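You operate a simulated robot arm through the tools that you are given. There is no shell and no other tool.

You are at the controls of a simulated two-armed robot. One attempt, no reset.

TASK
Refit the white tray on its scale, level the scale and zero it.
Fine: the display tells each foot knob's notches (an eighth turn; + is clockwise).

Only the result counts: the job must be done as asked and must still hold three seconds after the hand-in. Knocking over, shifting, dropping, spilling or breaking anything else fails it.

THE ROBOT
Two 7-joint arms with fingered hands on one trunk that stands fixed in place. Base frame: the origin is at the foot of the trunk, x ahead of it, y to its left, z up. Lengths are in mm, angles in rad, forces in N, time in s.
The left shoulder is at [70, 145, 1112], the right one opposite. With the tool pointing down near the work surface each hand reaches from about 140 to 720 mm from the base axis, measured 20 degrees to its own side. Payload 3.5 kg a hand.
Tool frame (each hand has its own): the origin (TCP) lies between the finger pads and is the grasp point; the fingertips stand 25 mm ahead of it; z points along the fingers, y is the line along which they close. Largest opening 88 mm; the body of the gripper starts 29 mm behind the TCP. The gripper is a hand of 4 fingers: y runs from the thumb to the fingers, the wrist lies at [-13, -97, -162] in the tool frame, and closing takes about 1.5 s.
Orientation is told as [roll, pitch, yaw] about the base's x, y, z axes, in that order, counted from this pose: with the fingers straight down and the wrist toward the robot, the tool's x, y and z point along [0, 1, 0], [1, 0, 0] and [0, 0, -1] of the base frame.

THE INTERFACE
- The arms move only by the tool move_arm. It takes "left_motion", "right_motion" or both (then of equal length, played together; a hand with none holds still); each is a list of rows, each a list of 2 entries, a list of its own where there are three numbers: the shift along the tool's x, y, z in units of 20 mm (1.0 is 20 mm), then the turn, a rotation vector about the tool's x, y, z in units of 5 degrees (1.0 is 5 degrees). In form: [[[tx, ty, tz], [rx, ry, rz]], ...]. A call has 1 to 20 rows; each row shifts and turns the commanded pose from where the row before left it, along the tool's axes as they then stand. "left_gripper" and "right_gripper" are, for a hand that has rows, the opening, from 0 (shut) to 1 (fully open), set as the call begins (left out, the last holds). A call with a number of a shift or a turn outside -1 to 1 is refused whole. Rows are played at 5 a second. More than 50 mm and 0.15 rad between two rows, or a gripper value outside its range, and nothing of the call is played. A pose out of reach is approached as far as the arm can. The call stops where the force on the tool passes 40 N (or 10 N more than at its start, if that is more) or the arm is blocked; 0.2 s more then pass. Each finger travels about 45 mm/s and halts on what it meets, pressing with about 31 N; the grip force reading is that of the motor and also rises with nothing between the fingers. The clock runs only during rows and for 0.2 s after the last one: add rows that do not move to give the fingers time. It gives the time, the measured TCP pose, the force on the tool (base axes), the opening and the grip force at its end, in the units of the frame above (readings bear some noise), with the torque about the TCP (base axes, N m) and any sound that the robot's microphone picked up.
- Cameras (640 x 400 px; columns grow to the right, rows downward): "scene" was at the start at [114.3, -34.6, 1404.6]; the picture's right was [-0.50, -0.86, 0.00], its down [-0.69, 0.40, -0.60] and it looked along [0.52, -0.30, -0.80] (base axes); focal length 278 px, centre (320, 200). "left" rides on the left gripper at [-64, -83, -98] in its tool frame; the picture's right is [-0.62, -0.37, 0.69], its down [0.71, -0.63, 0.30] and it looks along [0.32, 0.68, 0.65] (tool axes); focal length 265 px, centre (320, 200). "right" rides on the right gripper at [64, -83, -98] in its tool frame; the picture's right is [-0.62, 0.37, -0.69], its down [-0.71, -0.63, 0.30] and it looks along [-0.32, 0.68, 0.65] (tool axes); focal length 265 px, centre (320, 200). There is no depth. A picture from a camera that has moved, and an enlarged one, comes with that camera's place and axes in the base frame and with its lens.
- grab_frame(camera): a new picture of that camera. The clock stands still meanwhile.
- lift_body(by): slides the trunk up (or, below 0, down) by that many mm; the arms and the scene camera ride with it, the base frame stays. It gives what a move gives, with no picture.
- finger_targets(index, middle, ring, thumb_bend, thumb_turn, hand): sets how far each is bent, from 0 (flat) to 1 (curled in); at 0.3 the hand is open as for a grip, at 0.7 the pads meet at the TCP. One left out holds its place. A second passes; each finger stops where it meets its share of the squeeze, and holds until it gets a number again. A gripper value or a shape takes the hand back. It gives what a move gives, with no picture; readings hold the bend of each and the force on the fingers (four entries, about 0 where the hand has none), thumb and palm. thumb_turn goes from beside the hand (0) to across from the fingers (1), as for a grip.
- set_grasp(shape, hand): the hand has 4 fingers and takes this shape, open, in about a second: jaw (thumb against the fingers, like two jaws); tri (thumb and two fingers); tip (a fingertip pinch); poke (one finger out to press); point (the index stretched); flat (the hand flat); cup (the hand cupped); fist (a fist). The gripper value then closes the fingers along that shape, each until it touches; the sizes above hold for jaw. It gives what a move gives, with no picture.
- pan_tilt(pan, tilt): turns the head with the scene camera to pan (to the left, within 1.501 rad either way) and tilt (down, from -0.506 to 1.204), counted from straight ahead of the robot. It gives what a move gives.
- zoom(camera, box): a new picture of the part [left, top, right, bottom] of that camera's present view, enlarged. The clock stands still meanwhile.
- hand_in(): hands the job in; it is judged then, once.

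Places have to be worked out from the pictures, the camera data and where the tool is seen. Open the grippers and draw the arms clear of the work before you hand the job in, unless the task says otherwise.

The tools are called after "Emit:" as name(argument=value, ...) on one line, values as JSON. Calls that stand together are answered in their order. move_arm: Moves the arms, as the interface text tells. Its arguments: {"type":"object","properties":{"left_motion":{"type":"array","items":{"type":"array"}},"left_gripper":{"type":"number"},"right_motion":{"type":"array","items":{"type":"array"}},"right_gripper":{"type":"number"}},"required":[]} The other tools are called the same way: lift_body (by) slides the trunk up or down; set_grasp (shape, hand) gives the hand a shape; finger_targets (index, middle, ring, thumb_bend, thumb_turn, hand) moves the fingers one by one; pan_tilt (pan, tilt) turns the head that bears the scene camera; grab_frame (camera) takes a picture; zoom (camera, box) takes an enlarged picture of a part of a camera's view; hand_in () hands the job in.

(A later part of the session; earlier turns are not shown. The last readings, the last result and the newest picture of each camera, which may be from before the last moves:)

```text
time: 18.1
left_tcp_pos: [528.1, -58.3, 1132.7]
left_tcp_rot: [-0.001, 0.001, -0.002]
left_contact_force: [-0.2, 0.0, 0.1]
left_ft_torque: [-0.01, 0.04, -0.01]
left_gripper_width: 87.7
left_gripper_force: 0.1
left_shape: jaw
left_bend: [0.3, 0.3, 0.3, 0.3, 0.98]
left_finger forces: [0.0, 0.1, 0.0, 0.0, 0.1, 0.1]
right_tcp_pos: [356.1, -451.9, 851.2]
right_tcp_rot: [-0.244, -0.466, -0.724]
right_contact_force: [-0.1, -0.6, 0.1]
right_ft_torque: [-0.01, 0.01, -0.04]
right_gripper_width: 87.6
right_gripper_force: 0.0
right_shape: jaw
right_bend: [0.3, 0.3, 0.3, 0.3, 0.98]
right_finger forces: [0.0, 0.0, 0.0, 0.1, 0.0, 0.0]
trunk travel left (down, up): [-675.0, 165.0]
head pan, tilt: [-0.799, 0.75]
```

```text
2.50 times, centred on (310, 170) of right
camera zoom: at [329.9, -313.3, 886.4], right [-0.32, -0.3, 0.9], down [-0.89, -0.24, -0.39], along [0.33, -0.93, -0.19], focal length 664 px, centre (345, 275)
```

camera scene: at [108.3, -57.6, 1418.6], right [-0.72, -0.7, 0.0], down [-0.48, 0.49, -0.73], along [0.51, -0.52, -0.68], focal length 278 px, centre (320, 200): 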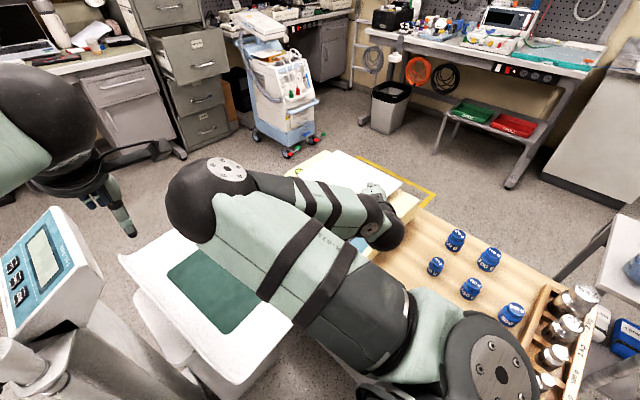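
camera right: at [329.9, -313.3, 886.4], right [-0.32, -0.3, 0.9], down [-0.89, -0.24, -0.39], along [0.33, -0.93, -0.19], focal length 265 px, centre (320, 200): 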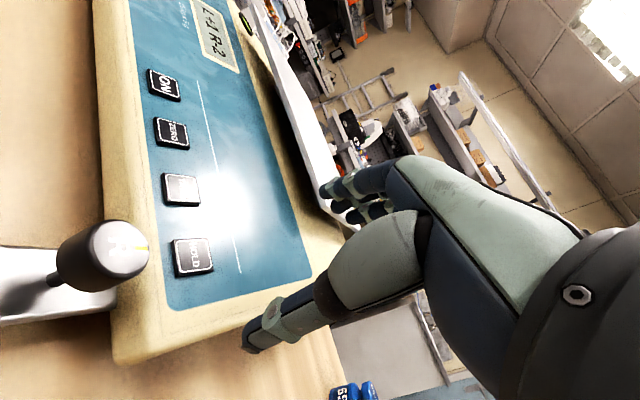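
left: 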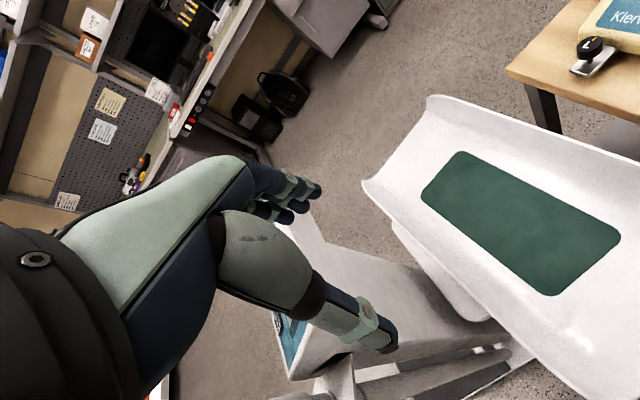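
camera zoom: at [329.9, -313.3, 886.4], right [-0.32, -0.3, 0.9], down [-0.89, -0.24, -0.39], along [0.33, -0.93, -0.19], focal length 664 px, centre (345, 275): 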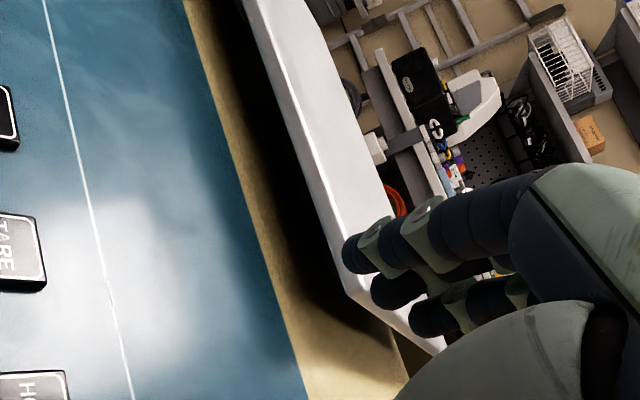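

There's a faint post shape under the tray near (265–280, 325) of that zoom. Let me enlarge the area strongly.

Emit:
zoom(camera="right", box=[270, 70, 320, 130])

Emit:
zoom(camera="right", box=[285, 110, 335, 170])

```text
6.67 times, centred on (295, 100) of right
camera zoom: at [329.9, -313.3, 886.4], right [-0.32, -0.3, 0.9], down [-0.89, -0.24, -0.39], along [0.33, -0.93, -0.19], focal length 1769 px, centre (487, 867)
```

zoom: 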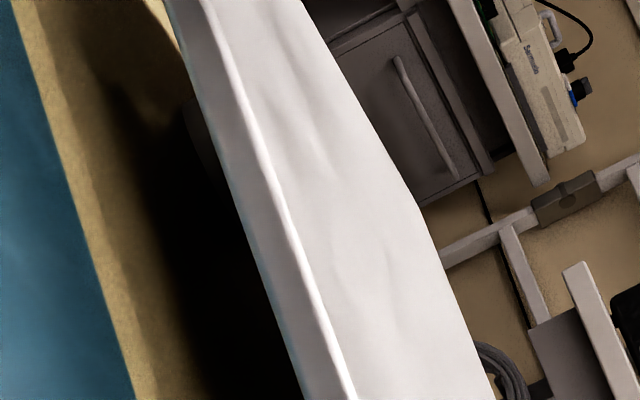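

```text
6.67 times, centred on (310, 140) of right
camera zoom: at [329.9, -313.3, 886.4], right [-0.32, -0.3, 0.9], down [-0.89, -0.24, -0.39], along [0.33, -0.93, -0.19], focal length 1769 px, centre (387, 600)
```

zoom: 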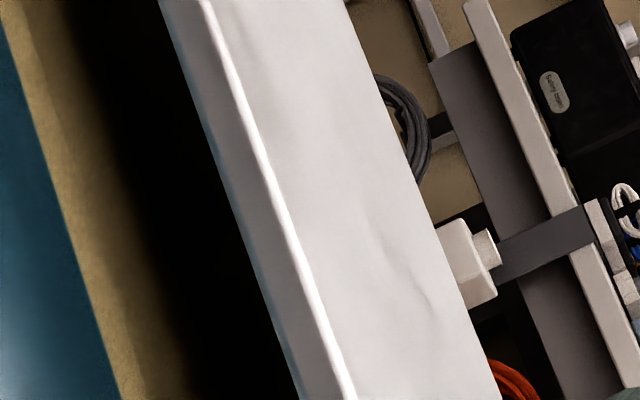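

The tray seems level at z≈844, about 277×211 mm, roughly centred on the body, on at least two round posts near x≈455 and x≈620 (y≈-640). To peer through the gap I'll curl the right hand into a fist for clearance, then lower the camera a bit more.

Emit:
set_grasp(shape="fist", hand="right")

Emit:
grab_frame(camera="right")

```text
time: 19.0
left_tcp_pos: [528.6, -56.7, 1132.2]
left_tcp_rot: [0.0, 0.001, -0.001]
left_contact_force: [0.0, -0.3, 0.2]
left_ft_torque: [-0.03, -0.01, 0.0]
left_gripper_width: 87.7
left_gripper_force: 0.1
left_shape: jaw
left_bend: [0.3, 0.3, 0.3, 0.3, 0.98]
left_finger forces: [0.0, 0.0, 0.0, 0.1, 0.1, 0.0]
right_tcp_pos: [354.8, -453.3, 852.2]
right_tcp_rot: [-0.245, -0.467, -0.727]
right_contact_force: [0.8, -0.1, 0.4]
right_ft_torque: [0.01, 0.0, 0.02]
right_gripper_width: 0.0
right_gripper_force: 0.0
right_shape: fist
right_bend: [1.0, 1.0, 1.0, 0.86, 0.85]
right_finger forces: [0.0, 0.1, 0.0, 0.0, 0.0, 0.0]
trunk travel left (down, up): [-675.0, 165.0]
head pan, tilt: [-0.799, 0.75]
```

```text
taken
camera right: at [330.1, -313.4, 886.7], right [-0.32, -0.3, 0.9], down [-0.89, -0.24, -0.39], along [0.33, -0.93, -0.19], focal length 265 px, centre (320, 200)
```

right: 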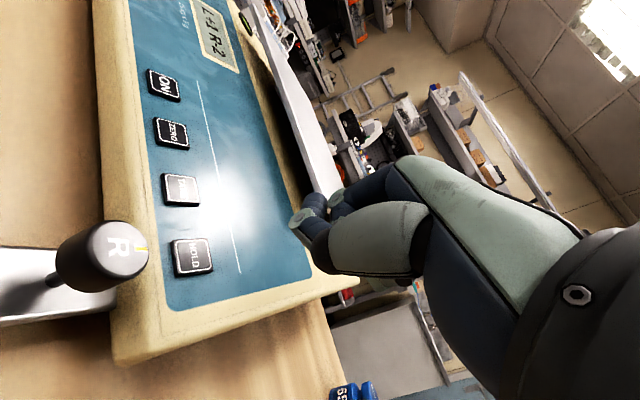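

The fist opens the view. I'll lower the hand another 40 mm and look through the gap.

Emit:
move_arm(right_motion=[[[0.55, -0.75, 0.63], [0, 0, 0]], [[0.55, -0.75, 0.63], [0, 0, 0]], [[0, 0, 0], [0, 0, 0]]])

Emit:
grab_frame(camera="right")

Emit:
zoom(camera="right", box=[240, 0, 340, 150])

Emit:
zoom(camera="right", box=[260, 90, 360, 240])

```text
time: 19.8
left_tcp_pos: [529.4, -57.2, 1132.4]
left_tcp_rot: [0.0, -0.001, 0.0]
left_contact_force: [0.6, -0.5, 0.6]
left_ft_torque: [0.01, 0.0, -0.01]
left_gripper_width: 87.6
left_gripper_force: 0.0
left_shape: jaw
left_bend: [0.3, 0.3, 0.3, 0.3, 0.98]
left_finger forces: [0.1, 0.0, 0.0, 0.0, 0.0, 0.0]
right_tcp_pos: [355.3, -433.5, 810.5]
right_tcp_rot: [-0.243, -0.468, -0.726]
right_contact_force: [-0.7, 0.6, 0.2]
right_ft_torque: [-0.03, -0.01, 0.03]
right_gripper_width: 0.0
right_gripper_force: 0.1
right_shape: fist
right_bend: [1.0, 1.0, 1.0, 0.86, 0.85]
right_finger forces: [0.1, 0.0, 0.1, 0.0, 0.0, 0.0]
trunk travel left (down, up): [-675.0, 165.0]
head pan, tilt: [-0.799, 0.75]
```

```text
taken
camera right: at [330.2, -294.1, 846.0], right [-0.32, -0.3, 0.9], down [-0.89, -0.24, -0.39], along [0.33, -0.93, -0.19], focal length 265 px, centre (320, 200)
```

right: 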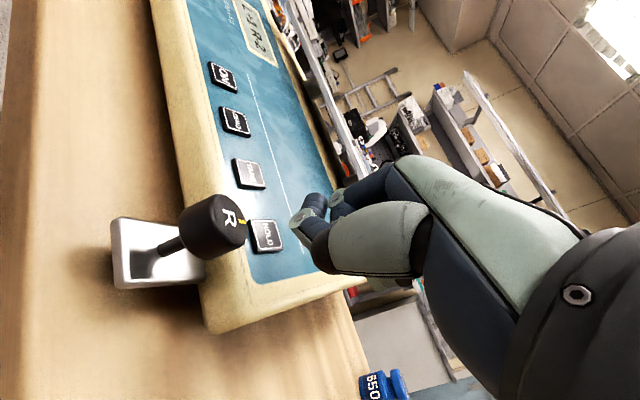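

```text
2.67 times, centred on (290, 75) of right
camera zoom: at [330.2, -294.1, 846.0], right [-0.32, -0.3, 0.9], down [-0.89, -0.24, -0.39], along [0.33, -0.93, -0.19], focal length 708 px, centre (400, 533)
```

zoom: 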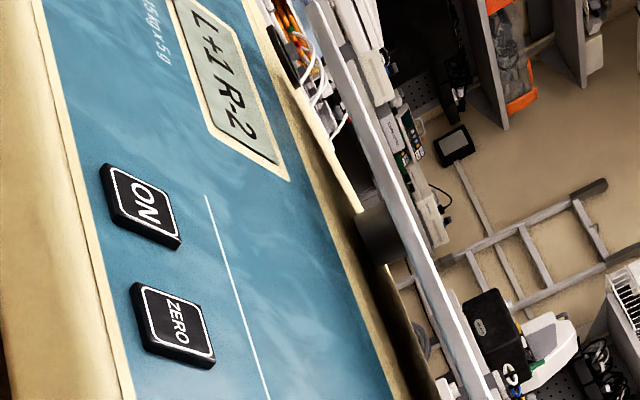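

```text
2.67 times, centred on (310, 165) of right
camera zoom: at [330.2, -294.1, 846.0], right [-0.32, -0.3, 0.9], down [-0.89, -0.24, -0.39], along [0.33, -0.93, -0.19], focal length 708 px, centre (347, 293)
```

zoom: 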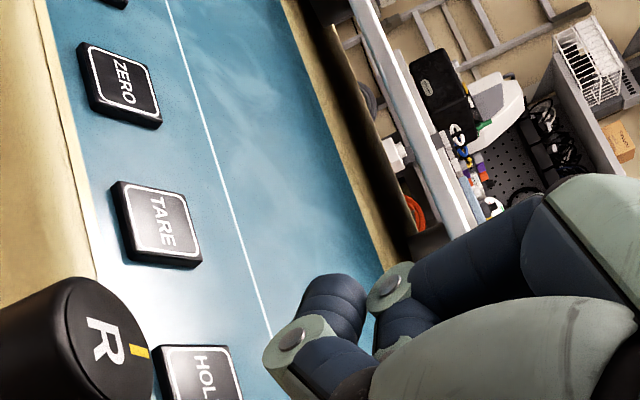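

Now I can see through the gap: two dark posts, one left and one right. I'll zoom on each.

Emit:
zoom(camera="right", box=[260, 55, 310, 105])

Emit:
zoom(camera="right", box=[320, 120, 370, 170])

Emit:
zoom(camera="right", box=[280, 0, 330, 60])

```text
8.00 times, centred on (285, 80) of right
camera zoom: at [330.2, -294.1, 846.0], right [-0.32, -0.3, 0.9], down [-0.89, -0.24, -0.39], along [0.33, -0.93, -0.19], focal length 2123 px, centre (600, 1160)
```

zoom: 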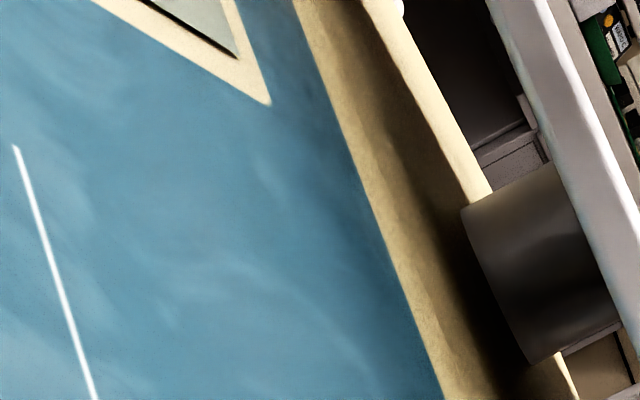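

```text
8.00 times, centred on (345, 145) of right
camera zoom: at [330.2, -294.1, 846.0], right [-0.32, -0.3, 0.9], down [-0.89, -0.24, -0.39], along [0.33, -0.93, -0.19], focal length 2123 px, centre (120, 640)
```

zoom: 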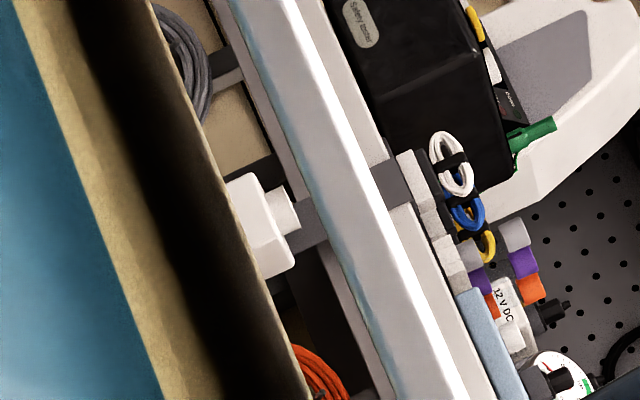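

```text
6.67 times, centred on (305, 30) of right
camera zoom: at [330.2, -294.1, 846.0], right [-0.32, -0.3, 0.9], down [-0.89, -0.24, -0.39], along [0.33, -0.93, -0.19], focal length 1769 px, centre (420, 1333)
```

zoom: 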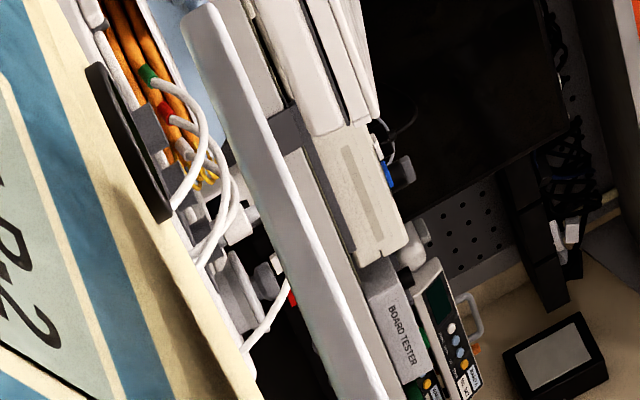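

The left post is a plain cylinder about 33 mm across, standing between body and tray. Let me look at the right one, near pixel (350,180).

Emit:
zoom(camera="right", box=[325, 155, 375, 205])

Emit:
zoom(camera="right", box=[95, 160, 275, 330])

Emit:
pan_tilt(pan=-0.3, tilt=0.6)

Emit:
grab_frame(camera="scene")

```text
8.00 times, centred on (350, 180) of right
camera zoom: at [330.2, -294.1, 846.0], right [-0.32, -0.3, 0.9], down [-0.89, -0.24, -0.39], along [0.33, -0.93, -0.19], focal length 2123 px, centre (80, 360)
```

zoom: 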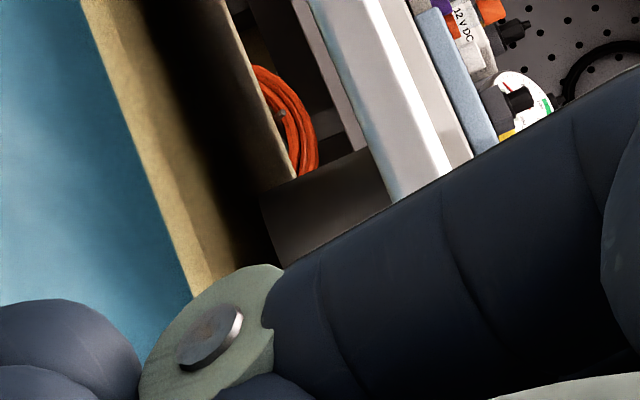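

```text
2.35 times, centred on (185, 245) of right
camera zoom: at [330.2, -294.1, 846.0], right [-0.32, -0.3, 0.9], down [-0.89, -0.24, -0.39], along [0.33, -0.93, -0.19], focal length 624 px, centre (638, 94)
```

zoom: 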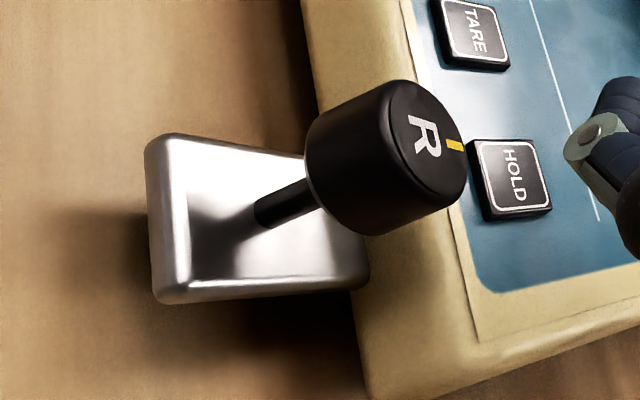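

```text
time: 20.8
left_tcp_pos: [528.2, -56.7, 1131.9]
left_tcp_rot: [0.001, 0.001, 0.0]
left_contact_force: [0.1, -0.7, -0.2]
left_ft_torque: [-0.01, 0.02, 0.0]
left_gripper_width: 87.5
left_gripper_force: 0.1
left_shape: jaw
left_bend: [0.3, 0.3, 0.3, 0.3, 0.98]
left_finger forces: [0.0, 0.0, 0.1, 0.0, 0.1, 0.0]
right_tcp_pos: [355.5, -433.1, 810.5]
right_tcp_rot: [-0.245, -0.469, -0.726]
right_contact_force: [-0.7, 0.5, 0.1]
right_ft_torque: [0.03, -0.01, 0.0]
right_gripper_width: 0.0
right_gripper_force: 0.1
right_shape: fist
right_bend: [1.0, 1.0, 1.0, 0.86, 0.85]
right_finger forces: [0.0, 0.0, 0.0, 0.0, 0.1, 0.0]
trunk travel left (down, up): [-675.0, 165.0]
head pan, tilt: [-0.3, 0.6]
```

```text
taken
camera scene: at [134.8, -23.7, 1431.5], right [-0.3, -0.95, 0.0], down [-0.54, 0.17, -0.82], along [0.79, -0.24, -0.57], focal length 278 px, centre (320, 200)
```

scene: 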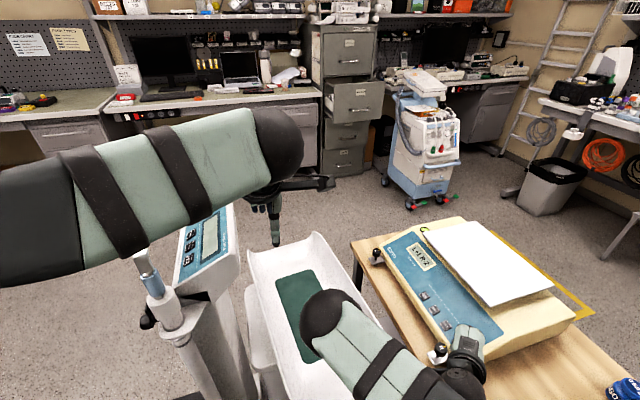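

The posts measure at about (450,-638) and (629,-638), so this tray looks roughly centred already. Before concluding what "refit" needs, I'll check the other scale and look around for any other tray.

Emit:
zoom(camera="scene", box=[120, 190, 400, 400])

Emit:
zoom(camera="scene", box=[350, 200, 610, 370])

Emit:
grab_frame(camera="left")

```text
1.90 times, centred on (260, 295) of scene
camera zoom: at [134.8, -23.7, 1431.5], right [-0.3, -0.95, 0.0], down [-0.54, 0.17, -0.82], along [0.79, -0.24, -0.57], focal length 530 px, centre (434, 19)
```

zoom: 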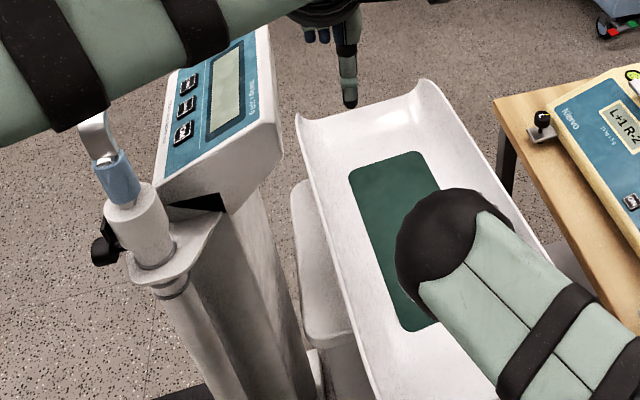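

```text
2.35 times, centred on (480, 285) of scene
camera zoom: at [134.8, -23.7, 1431.5], right [-0.3, -0.95, 0.0], down [-0.54, 0.17, -0.82], along [0.79, -0.24, -0.57], focal length 654 px, centre (-56, 0)
```

zoom: 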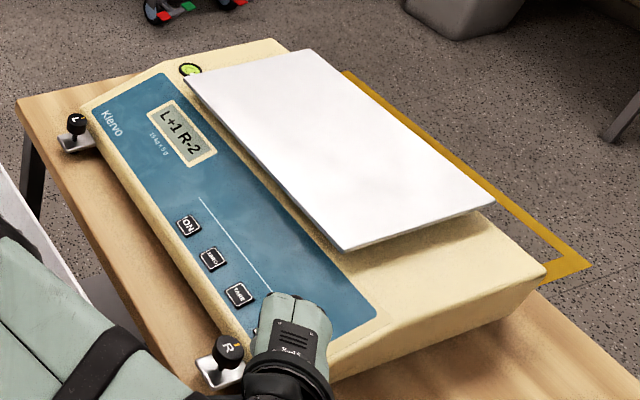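

```text
taken
camera left: at [445.5, -120.7, 1230.8], right [-0.37, -0.62, -0.69], down [-0.63, 0.71, -0.3], along [0.68, 0.32, -0.65], focal length 265 px, centre (320, 200)
```

left: 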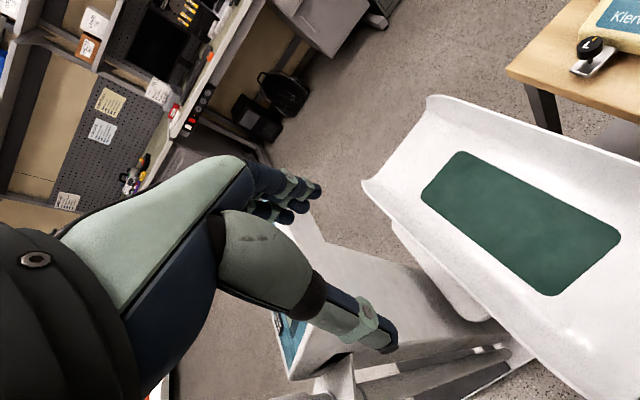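

The bench tray looks nearly centred, so I want a closer look at the baby scale on the left too, whether its white tray is off its base, and whether that scale has any knobs or display.

Emit:
zoom(camera="left", box=[270, 80, 640, 400])

Emit:
zoom(camera="scene", box=[160, 195, 290, 300])

Emit:
pan_tilt(pan=0.1, tilt=1.1)

Emit:
grab_frame(camera="scene")

```text
1.25 times, centred on (455, 240) of left
camera zoom: at [445.5, -120.7, 1230.8], right [-0.37, -0.62, -0.69], down [-0.63, 0.71, -0.3], along [0.68, 0.32, -0.65], focal length 332 px, centre (151, 150)
```

zoom: 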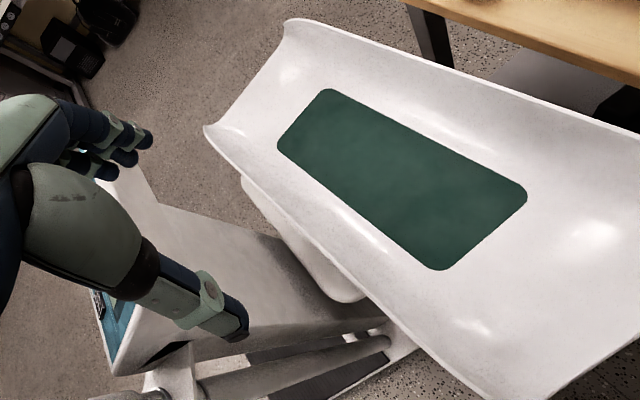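

```text
3.81 times, centred on (225, 248) of scene
camera zoom: at [134.8, -23.7, 1431.5], right [-0.3, -0.95, 0.0], down [-0.54, 0.17, -0.82], along [0.79, -0.24, -0.57], focal length 1059 px, centre (682, 19)
```

zoom: 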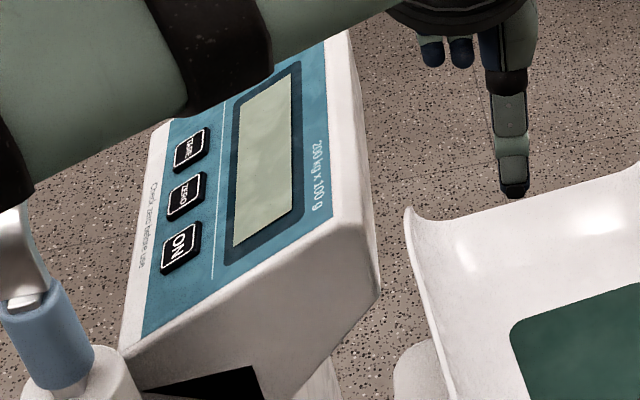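

```text
time: 21.7
left_tcp_pos: [529.3, -58.4, 1132.3]
left_tcp_rot: [0.0, 0.0, -0.001]
left_contact_force: [-0.2, 0.1, 0.5]
left_ft_torque: [-0.01, -0.01, -0.01]
left_gripper_width: 87.6
left_gripper_force: 0.1
left_shape: jaw
left_bend: [0.3, 0.3, 0.3, 0.3, 0.98]
left_finger forces: [0.0, 0.0, 0.0, 0.0, 0.0, 0.0]
right_tcp_pos: [356.0, -433.2, 811.3]
right_tcp_rot: [-0.243, -0.466, -0.726]
right_contact_force: [-0.8, 0.0, -0.6]
right_ft_torque: [-0.02, 0.02, -0.04]
right_gripper_width: 0.0
right_gripper_force: 0.0
right_shape: fist
right_bend: [1.0, 1.0, 1.0, 0.86, 0.85]
right_finger forces: [0.0, 0.0, 0.0, 0.0, 0.0, 0.0]
trunk travel left (down, up): [-675.0, 165.0]
head pan, tilt: [0.099, 1.1]
```

```text
taken
camera scene: at [113.4, 8.7, 1393.0], right [0.1, -1.0, 0.0], down [-0.89, -0.09, -0.45], along [0.45, 0.04, -0.89], focal length 278 px, centre (320, 200)
```

scene: 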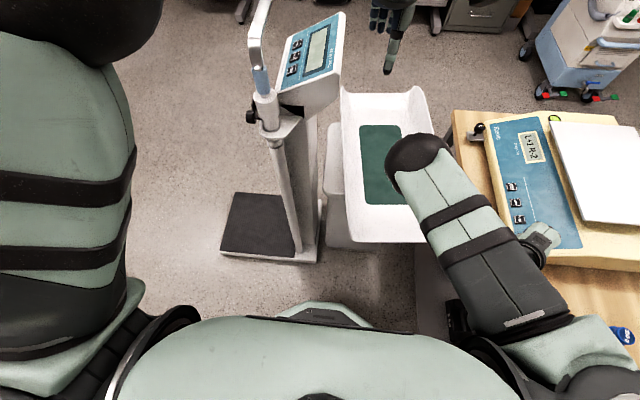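

Only the Klervo bench scale has L/R knobs and a live display, so its plate must be the tray; the other scales are bystanders. I'll first park the left hand higher and further left, out of the way of my right elbow.

Emit:
move_arm(left_motion=[[[0, 0, -1], [0, 0, 0]], [[0, 0, -1], [0, 0, 0]], [[0, 0, -1], [0, 0, 0]], [[0, 0, -1], [0, 0, 0]], [[0.8, -0.5, -0.2], [0, 0, 0]], [[0.8, -0.5, -0.2], [0, 0, 0]], [[0.8, -0.5, -0.2], [0, 0, 0]], [[0.8, -0.5, -0.2], [0, 0, 0]], [[0.8, -0.5, -0.2], [0, 0, 0]], [[0.8, -0.8, 0], [0, 0, 0]], [[0.8, -0.8, 0], [0, 0, 0]], [[0.8, -0.8, 0], [0, 0, 0]], [[0.8, -0.8, 0], [0, 0, 0]], [[0, 0, 0], [0, 0, 0]]])

Emit:
pan_tilt(pan=-0.7, tilt=0.95)

Emit:
grab_frame(camera="scene")

```text
time: 24.7
left_tcp_pos: [415.5, 87.8, 1232.4]
left_tcp_rot: [0.001, 0.0, 0.001]
left_contact_force: [1.3, 0.0, -0.1]
left_ft_torque: [-0.01, 0.0, 0.02]
left_gripper_width: 87.5
left_gripper_force: 0.0
left_shape: jaw
left_bend: [0.3, 0.3, 0.3, 0.3, 0.98]
left_finger forces: [0.0, 0.0, 0.0, 0.1, 0.1, 0.1]
right_tcp_pos: [354.9, -433.2, 810.0]
right_tcp_rot: [-0.245, -0.469, -0.726]
right_contact_force: [0.8, 0.3, -0.1]
right_ft_torque: [0.0, 0.02, 0.02]
right_gripper_width: 0.0
right_gripper_force: 0.1
right_shape: fist
right_bend: [1.0, 1.0, 1.0, 0.86, 0.85]
right_finger forces: [0.0, 0.0, 0.1, 0.0, 0.1, 0.1]
trunk travel left (down, up): [-675.0, 165.0]
head pan, tilt: [0.099, 1.1]
```

```text
time: 25.8
left_tcp_pos: [415.0, 86.2, 1233.4]
left_tcp_rot: [0.0, 0.0, 0.0]
left_contact_force: [0.4, -0.1, 0.0]
left_ft_torque: [0.0, 0.02, -0.01]
left_gripper_width: 87.6
left_gripper_force: 0.2
left_shape: jaw
left_bend: [0.3, 0.3, 0.3, 0.3, 0.98]
left_finger forces: [0.0, 0.0, 0.0, 0.0, 0.0, 0.1]
right_tcp_pos: [355.9, -433.0, 810.6]
right_tcp_rot: [-0.244, -0.467, -0.726]
right_contact_force: [0.2, 0.3, -0.2]
right_ft_torque: [0.0, 0.02, 0.0]
right_gripper_width: 0.0
right_gripper_force: 0.0
right_shape: fist
right_bend: [1.0, 1.0, 1.0, 0.86, 0.85]
right_finger forces: [0.1, 0.0, 0.1, 0.1, 0.1, 0.0]
trunk travel left (down, up): [-675.0, 165.0]
head pan, tilt: [-0.7, 0.949]
```

```text
taken
camera scene: at [106.2, -44.3, 1403.1], right [-0.64, -0.77, 0.0], down [-0.62, 0.52, -0.58], along [0.45, -0.37, -0.81], focal length 278 px, centre (320, 200)
```

scene: 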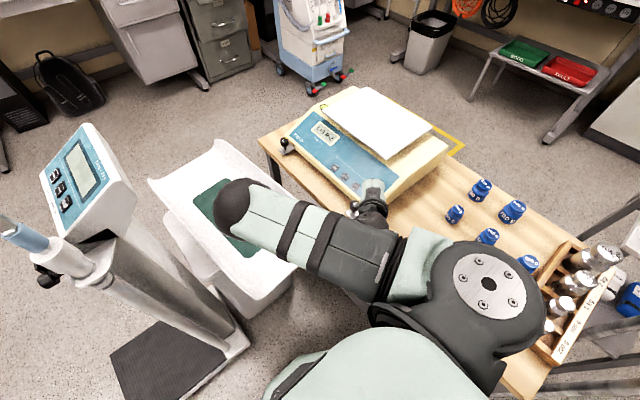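

The left arm is clear. Now I'll bring the right fist back off the panel, then across (+x) in front of the scale to view the gap head-on.

Emit:
move_arm(right_motion=[[[0.475, -0.345, -0.685], [0, 0, 0]], [[0.475, -0.345, -0.685], [0, 0, 0]], [[0.475, -0.345, -0.685], [0, 0, 0]], [[0.93, 0.77, 0.17], [0, 0, 0]], [[0.93, 0.77, 0.17], [0, 0, 0]], [[0.93, 0.77, 0.17], [0, 0, 0]], [[0.93, 0.77, 0.17], [0, 0, 0]], [[0.93, 0.77, 0.17], [0, 0, 0]], [[0.93, 0.77, 0.17], [0, 0, 0]], [[0.93, 0.77, 0.17], [0, 0, 0]], [[0, 0, 0], [0, 0, 0]]])

Emit:
grab_frame(camera="right")

Emit:
grab_frame(camera="scene")

```text
time: 28.2
left_tcp_pos: [415.5, 87.0, 1233.5]
left_tcp_rot: [0.0, 0.0, -0.001]
left_contact_force: [0.1, 0.1, 0.0]
left_ft_torque: [-0.02, 0.02, -0.01]
left_gripper_width: 87.8
left_gripper_force: 0.0
left_shape: jaw
left_bend: [0.3, 0.3, 0.3, 0.3, 0.98]
left_finger forces: [0.0, 0.1, 0.0, 0.0, 0.0, 0.0]
right_tcp_pos: [525.7, -372.7, 829.0]
right_tcp_rot: [-0.245, -0.468, -0.726]
right_contact_force: [1.1, 0.8, 0.1]
right_ft_torque: [-0.02, 0.0, -0.01]
right_gripper_width: 0.0
right_gripper_force: 0.1
right_shape: fist
right_bend: [1.0, 1.0, 1.0, 0.86, 0.85]
right_finger forces: [0.0, 0.1, 0.0, 0.0, 0.0, 0.1]
trunk travel left (down, up): [-675.0, 165.0]
head pan, tilt: [-0.7, 0.949]
```

```text
taken
camera right: at [501.0, -234.4, 865.1], right [-0.32, -0.3, 0.9], down [-0.89, -0.24, -0.39], along [0.33, -0.93, -0.19], focal length 265 px, centre (320, 200)
```

right: 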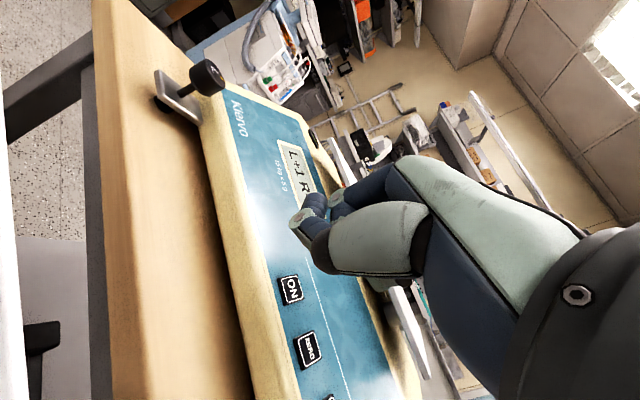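

```text
taken
camera scene: at [105.7, -44.1, 1403.2], right [-0.64, -0.76, 0.0], down [-0.62, 0.52, -0.58], along [0.45, -0.38, -0.81], focal length 278 px, centre (320, 200)
```

scene: 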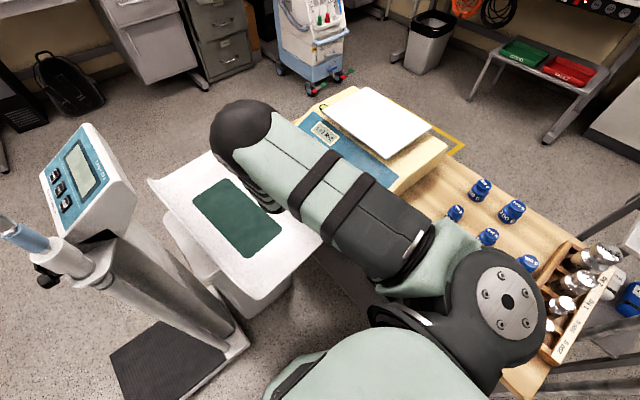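

The hand hides the tray from here. I'll shift back toward −x (keeping clear of knob R) and lower ~38 mm, so the camera is level with the gap and looks past the left post.

Emit:
move_arm(right_motion=[[[-0.73, -0.8, 0.31], [0, 0, 0]], [[-0.73, -0.8, 0.31], [0, 0, 0]], [[-0.73, -0.8, 0.31], [0, 0, 0]], [[-0.73, -0.8, 0.31], [0, 0, 0]], [[0, 0, 0], [0, 0, 0]]])

Emit:
grab_frame(camera="right")

Emit:
zoom(camera="right", box=[310, 90, 390, 170])

```text
time: 29.4
left_tcp_pos: [414.8, 86.6, 1233.8]
left_tcp_rot: [0.0, 0.0, 0.001]
left_contact_force: [-0.2, -0.4, 0.1]
left_ft_torque: [0.03, -0.05, 0.01]
left_gripper_width: 87.5
left_gripper_force: 0.1
left_shape: jaw
left_bend: [0.3, 0.3, 0.3, 0.3, 0.98]
left_finger forces: [0.1, 0.0, 0.0, 0.0, 0.0, 0.1]
right_tcp_pos: [444.3, -384.3, 793.1]
right_tcp_rot: [-0.244, -0.467, -0.725]
right_contact_force: [1.2, -0.2, -0.3]
right_ft_torque: [0.03, -0.01, -0.02]
right_gripper_width: 0.1
right_gripper_force: 0.2
right_shape: fist
right_bend: [1.0, 1.0, 1.0, 0.86, 0.85]
right_finger forces: [0.1, 0.1, 0.1, 0.1, 0.0, 0.1]
trunk travel left (down, up): [-675.0, 165.0]
head pan, tilt: [-0.7, 0.949]
```

```text
taken
camera right: at [420.2, -245.9, 828.0], right [-0.32, -0.3, 0.9], down [-0.89, -0.24, -0.39], along [0.33, -0.93, -0.19], focal length 265 px, centre (320, 200)
```

right: 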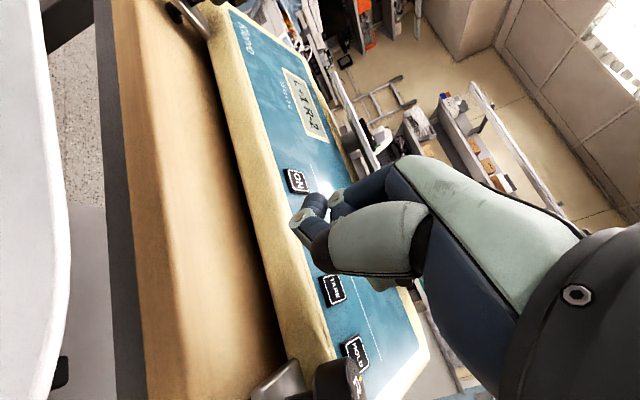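

```text
5.00 times, centred on (350, 130) of right
camera zoom: at [420.2, -245.9, 828.0], right [-0.32, -0.3, 0.9], down [-0.89, -0.24, -0.39], along [0.33, -0.93, -0.19], focal length 1327 px, centre (170, 550)
```

zoom: 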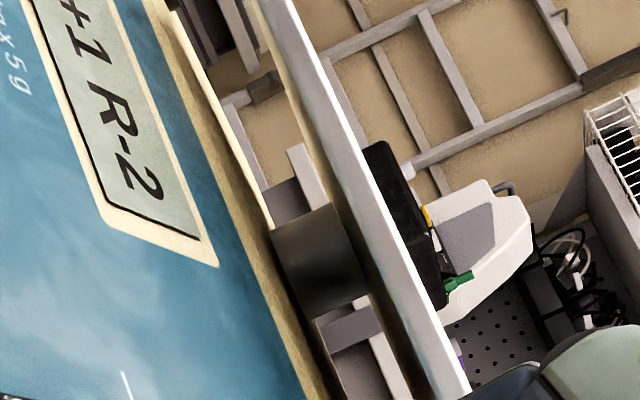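

This is a good view of the left post against both surfaces. Zooming in further.

Emit:
zoom(camera="right", box=[335, 125, 365, 155])

Emit:
zoom(camera="right", box=[315, 80, 375, 160])

```text
13.33 times, centred on (350, 140) of right
camera zoom: at [420.2, -245.9, 828.0], right [-0.32, -0.3, 0.9], down [-0.89, -0.24, -0.39], along [0.33, -0.93, -0.19], focal length 3539 px, centre (-80, 1000)
```

zoom: 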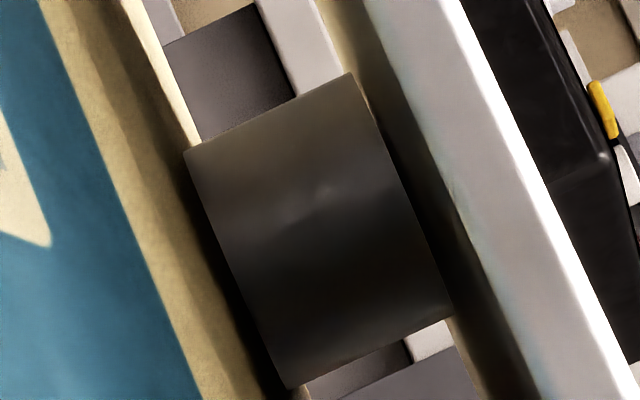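

```text
5.00 times, centred on (345, 120) of right
camera zoom: at [420.2, -245.9, 828.0], right [-0.32, -0.3, 0.9], down [-0.89, -0.24, -0.39], along [0.33, -0.93, -0.19], focal length 1327 px, centre (195, 600)
```

zoom: 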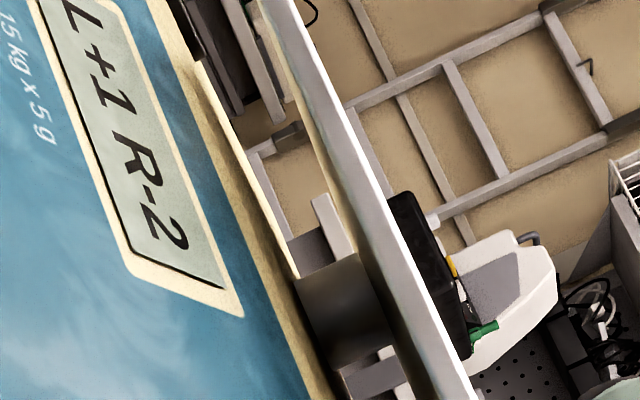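

The left post is a plain cylinder flush against both surfaces, and the tray looks level and centred on the posts, so I'm not yet sure what's unfitted. I'll check the neighbouring white baby tray and its base from the left-hand camera, lowering the left hand in free space and turning it toward that tray.

Emit:
move_arm(left_motion=[[[0, 0, 1], [0, 0, 0]], [[0, 0, 1], [0, 0, 0]], [[0, 0, 1], [0, 0, 0]], [[0, 0, 1], [0, 0, 0]], [[0, 0, 1], [0, 0, 0]], [[0, 0, 1], [0, 0, 0]], [[0, 0, 1], [0, 0, 0]], [[0, 0, 1], [0, 0, 0]], [[0, 0, 0], [0, 0, 1]], [[0, 0, 0], [0, 0, 1]], [[0, 0, 0], [0, 0, 1]], [[0, 0, 0], [0, 0, 1]], [[0, 0, 0], [0, 0, 1]], [[0, 0, 0], [0, 0, 1]], [[0, 0, 0], [0, 0, 1]], [[0, 0, 0], [0, 0, 1]], [[0, 0, 0], [0, 0, 1]], [[0, 0, 0], [0, 0, 0]]])

Emit:
grab_frame(camera="left")

```text
time: 33.2
left_tcp_pos: [415.5, 86.6, 1073.3]
left_tcp_rot: [-0.001, -0.001, -0.788]
left_contact_force: [0.0, 0.3, 0.5]
left_ft_torque: [-0.03, -0.01, 0.0]
left_gripper_width: 87.5
left_gripper_force: 0.1
left_shape: jaw
left_bend: [0.3, 0.3, 0.3, 0.3, 0.98]
left_finger forces: [0.0, 0.1, 0.0, 0.1, 0.0, 0.0]
right_tcp_pos: [444.3, -384.9, 793.6]
right_tcp_rot: [-0.245, -0.467, -0.727]
right_contact_force: [-0.9, 0.6, 0.9]
right_ft_torque: [-0.03, -0.02, -0.03]
right_gripper_width: 0.0
right_gripper_force: 0.1
right_shape: fist
right_bend: [1.0, 1.0, 1.0, 0.86, 0.85]
right_finger forces: [0.2, 0.1, 0.0, 0.0, 0.1, 0.1]
trunk travel left (down, up): [-675.0, 165.0]
head pan, tilt: [-0.7, 0.949]
```

```text
taken
camera left: at [310.5, 101.2, 1171.4], right [-0.7, -0.18, -0.69], down [0.06, 0.95, -0.3], along [0.71, -0.26, -0.65], focal length 265 px, centre (320, 200)
```

left: 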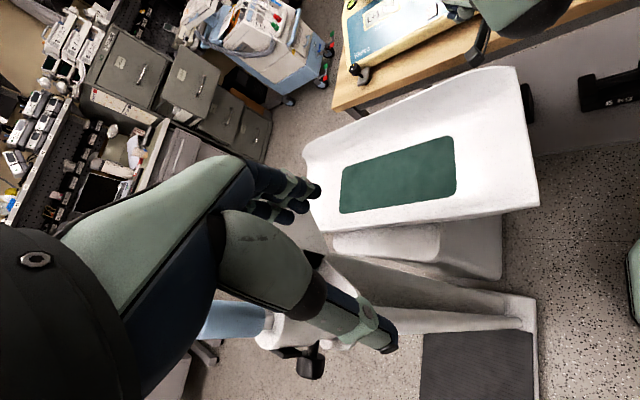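

The baby scale is plain scenery: no knobs, no live display. So the Klervo plate is the tray; I'll bring the right fist around to the right side of the scale for a gap-level look at the right post. First up and turn back.

Emit:
move_arm(right_motion=[[[-0.61, 0.053, -0.91], [0, 0, 0]], [[-0.61, 0.053, -0.91], [0, 0, 0]], [[-0.61, 0.053, -0.91], [0, 0, 0]], [[-0.61, 0.053, -0.91], [0, 0, 0]], [[-0.61, 0.053, -0.91], [0, 0, 0]], [[-0.61, 0.053, -0.91], [0, 0, 0]], [[-0.61, 0.053, -0.91], [0, 0, 0]], [[-0.61, 0.053, -0.91], [0, 0, 0]], [[-0.61, 0.053, -0.91], [0, 0, 0]], [[0, 0, 0], [-0.215, 0.4515, -0.866]], [[0, 0, 0], [-0.215, 0.4515, -0.866]], [[0, 0, 0], [-0.215, 0.4515, -0.866]], [[0, 0, 0], [-0.215, 0.4515, -0.866]], [[0, 0, 0], [-0.215, 0.4515, -0.866]], [[0, 0, 0], [-0.215, 0.4515, -0.866]], [[0, 0, 0], [-0.215, 0.4515, -0.866]], [[0, 0, 0], [-0.215, 0.4515, -0.866]], [[0, 0, 0], [-0.215, 0.4515, -0.866]], [[0, 0, 0], [0, 0, 0]]])

Emit:
grab_frame(camera="scene")

Emit:
grab_frame(camera="right")

```text
time: 37.2
left_tcp_pos: [415.4, 87.0, 1073.9]
left_tcp_rot: [0.001, -0.001, -0.784]
left_contact_force: [0.5, -0.7, 0.7]
left_ft_torque: [0.02, -0.03, 0.03]
left_gripper_width: 87.2
left_gripper_force: 0.1
left_shape: jaw
left_bend: [0.3, 0.3, 0.3, 0.3, 0.98]
left_finger forces: [0.0, 0.0, 0.0, 0.1, 0.0, 0.1]
right_tcp_pos: [406.6, -403.2, 942.0]
right_tcp_rot: [-0.244, -0.467, 0.059]
right_contact_force: [-0.1, 0.6, -0.3]
right_ft_torque: [-0.01, 0.0, 0.02]
right_gripper_width: 0.0
right_gripper_force: 0.2
right_shape: fist
right_bend: [1.0, 1.0, 1.0, 0.86, 0.85]
right_finger forces: [0.0, 0.1, 0.1, 0.0, 0.0, 0.0]
right hand out of reach, approached as far as the arm can: row 7, 8, 9, 10, 11, 12, 14, 15, 16
trunk travel left (down, up): [-675.0, 165.0]
head pan, tilt: [-0.7, 0.949]
```

```text
taken
camera scene: at [106.4, -44.1, 1403.1], right [-0.64, -0.77, 0.0], down [-0.62, 0.52, -0.58], along [0.45, -0.38, -0.81], focal length 278 px, centre (320, 200)
```

scene: 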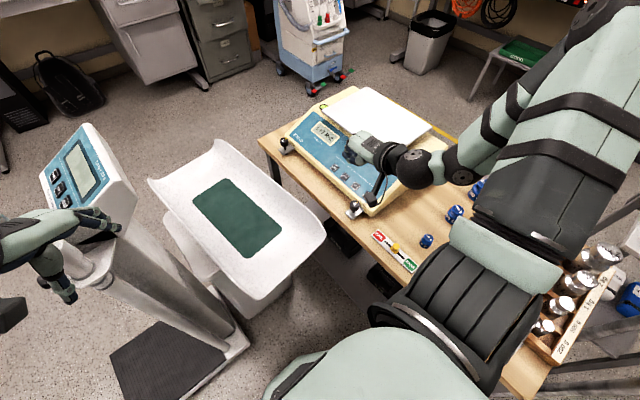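

```text
taken
camera right: at [291.2, -322.0, 976.4], right [-0.02, -0.44, 0.9], down [-0.46, -0.8, -0.39], along [0.89, -0.42, -0.19], focal length 265 px, centre (320, 200)
```

right: 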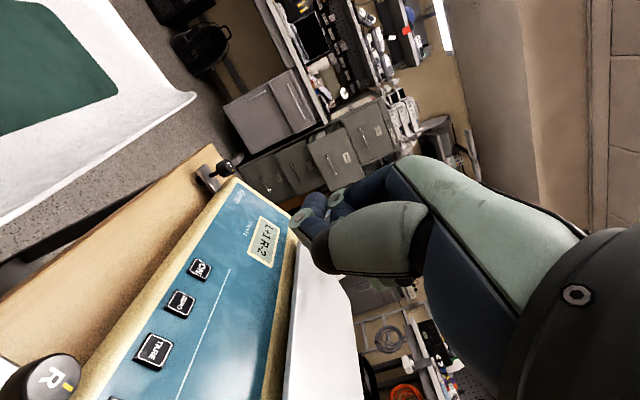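

The elbow is back on the right side. I'll now slide the fist over to the right side of the scale at this height, above the weights.

Emit:
move_arm(right_motion=[[[-0.915, -0.496, -0.03], [0, 0, 0]], [[-0.915, -0.496, -0.03], [0, 0, 0]], [[-0.915, -0.496, -0.03], [0, 0, 0]], [[-0.915, -0.496, -0.03], [0, 0, 0]], [[-0.915, -0.496, -0.03], [0, 0, 0]], [[-0.915, -0.496, -0.03], [0, 0, 0]], [[-0.915, -0.496, -0.03], [0, 0, 0]], [[-0.915, -0.496, -0.03], [0, 0, 0]], [[-0.915, -0.496, -0.03], [0, 0, 0]], [[-0.915, -0.496, -0.03], [0, 0, 0]], [[-0.915, -0.496, -0.03], [0, 0, 0]], [[-0.915, -0.496, -0.03], [0, 0, 0]], [[-0.915, -0.496, -0.03], [0, 0, 0]], [[0, 0, 0], [0, 0, 0]]])

Emit:
grab_frame(camera="right")

```text
time: 40.2
left_tcp_pos: [413.8, 86.3, 1072.1]
left_tcp_rot: [0.0, -0.001, -0.784]
left_contact_force: [0.2, -0.6, 0.5]
left_ft_torque: [-0.02, -0.02, 0.0]
left_gripper_width: 87.6
left_gripper_force: 0.1
left_shape: jaw
left_bend: [0.3, 0.3, 0.3, 0.3, 0.98]
left_finger forces: [0.0, 0.0, 0.1, 0.0, 0.1, 0.0]
right_tcp_pos: [275.5, -638.9, 940.7]
right_tcp_rot: [-0.243, -0.465, 0.058]
right_contact_force: [0.2, 0.5, 0.7]
right_ft_torque: [0.02, 0.0, -0.04]
right_gripper_width: 0.0
right_gripper_force: 0.0
right_shape: fist
right_bend: [1.0, 1.0, 1.0, 0.86, 0.85]
right_finger forces: [0.1, 0.1, 0.0, 0.0, 0.0, 0.0]
trunk travel left (down, up): [-675.0, 165.0]
head pan, tilt: [-0.7, 0.949]
```

```text
taken
camera right: at [161.3, -557.9, 976.0], right [-0.02, -0.44, 0.9], down [-0.46, -0.79, -0.39], along [0.89, -0.42, -0.19], focal length 265 px, centre (320, 200)
```

right: 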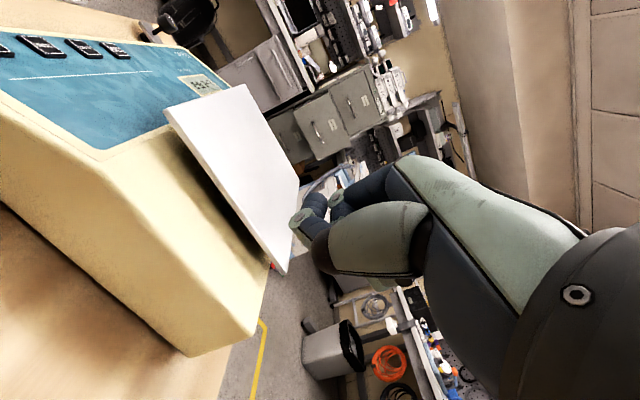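

Good clean side view with the whole right end visible. Lowering 150 mm to gap level now.

Emit:
zoom(camera="right", box=[120, 60, 340, 360])

Emit:
move_arm(right_motion=[[[0.23, -0.48, 0.92], [0, 0, 0]], [[0.23, -0.48, 0.92], [0, 0, 0]], [[0.23, -0.48, 0.92], [0, 0, 0]], [[0.23, -0.48, 0.92], [0, 0, 0]], [[0.23, -0.48, 0.92], [0, 0, 0]], [[0.23, -0.48, 0.92], [0, 0, 0]], [[0.2, -0.42, 0.8], [0, 0, 0]], [[0, 0, 0], [0, 0, 0]]])

Emit:
grab_frame(camera="right")

```text
1.33 times, centred on (230, 210) of right
camera zoom: at [161.3, -557.9, 976.0], right [-0.02, -0.44, 0.9], down [-0.46, -0.79, -0.39], along [0.89, -0.42, -0.19], focal length 354 px, centre (440, 187)
```

zoom: 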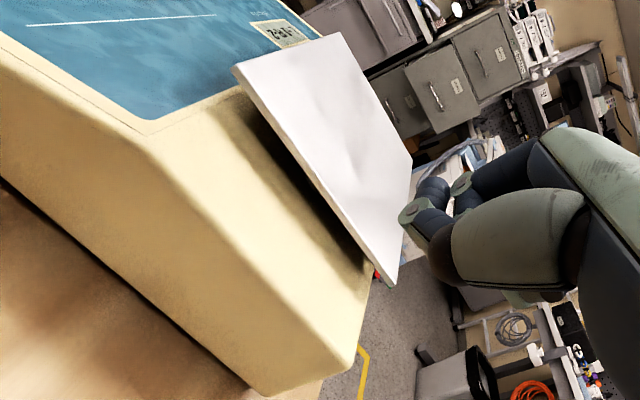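

```text
time: 42.0
left_tcp_pos: [415.6, 86.2, 1072.4]
left_tcp_rot: [0.0, 0.0, -0.787]
left_contact_force: [0.0, 0.4, 1.1]
left_ft_torque: [-0.02, -0.03, -0.01]
left_gripper_width: 87.6
left_gripper_force: 0.0
left_shape: jaw
left_bend: [0.3, 0.3, 0.3, 0.3, 0.98]
left_finger forces: [0.1, 0.0, 0.0, 0.0, 0.0, 0.0]
right_tcp_pos: [274.3, -639.4, 795.1]
right_tcp_rot: [-0.242, -0.466, 0.056]
right_contact_force: [-0.3, 0.2, 0.0]
right_ft_torque: [-0.01, 0.04, -0.02]
right_gripper_width: 0.0
right_gripper_force: 0.1
right_shape: fist
right_bend: [1.0, 1.0, 1.0, 0.86, 0.85]
right_finger forces: [0.0, 0.0, 0.0, 0.1, 0.0, 0.0]
trunk travel left (down, up): [-675.0, 165.0]
head pan, tilt: [-0.7, 0.949]
```

```text
taken
camera right: at [160.3, -559.3, 830.1], right [-0.02, -0.44, 0.9], down [-0.46, -0.8, -0.39], along [0.89, -0.42, -0.19], focal length 265 px, centre (320, 200)
```

right: 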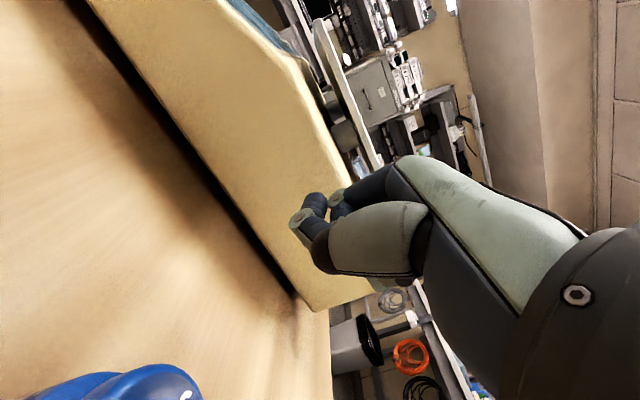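

Now the camera is at gap level from the right; zooming on the posts.

Emit:
zoom(camera="right", box=[290, 0, 390, 200])

Emit:
zoom(camera="right", box=[310, 70, 370, 160])

```text
2.00 times, centred on (340, 100) of right
camera zoom: at [160.3, -559.3, 830.1], right [-0.02, -0.44, 0.9], down [-0.46, -0.8, -0.39], along [0.89, -0.42, -0.19], focal length 531 px, centre (280, 400)
```

zoom: 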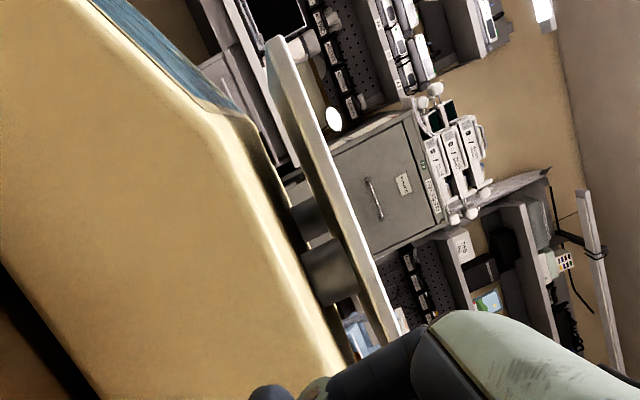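

```text
4.44 times, centred on (340, 115) of right
camera zoom: at [160.3, -559.3, 830.1], right [-0.02, -0.44, 0.9], down [-0.46, -0.8, -0.39], along [0.89, -0.42, -0.19], focal length 1180 px, centre (231, 578)
```

zoom: 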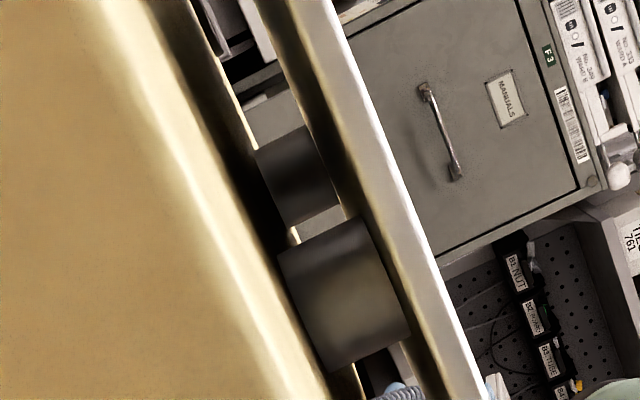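

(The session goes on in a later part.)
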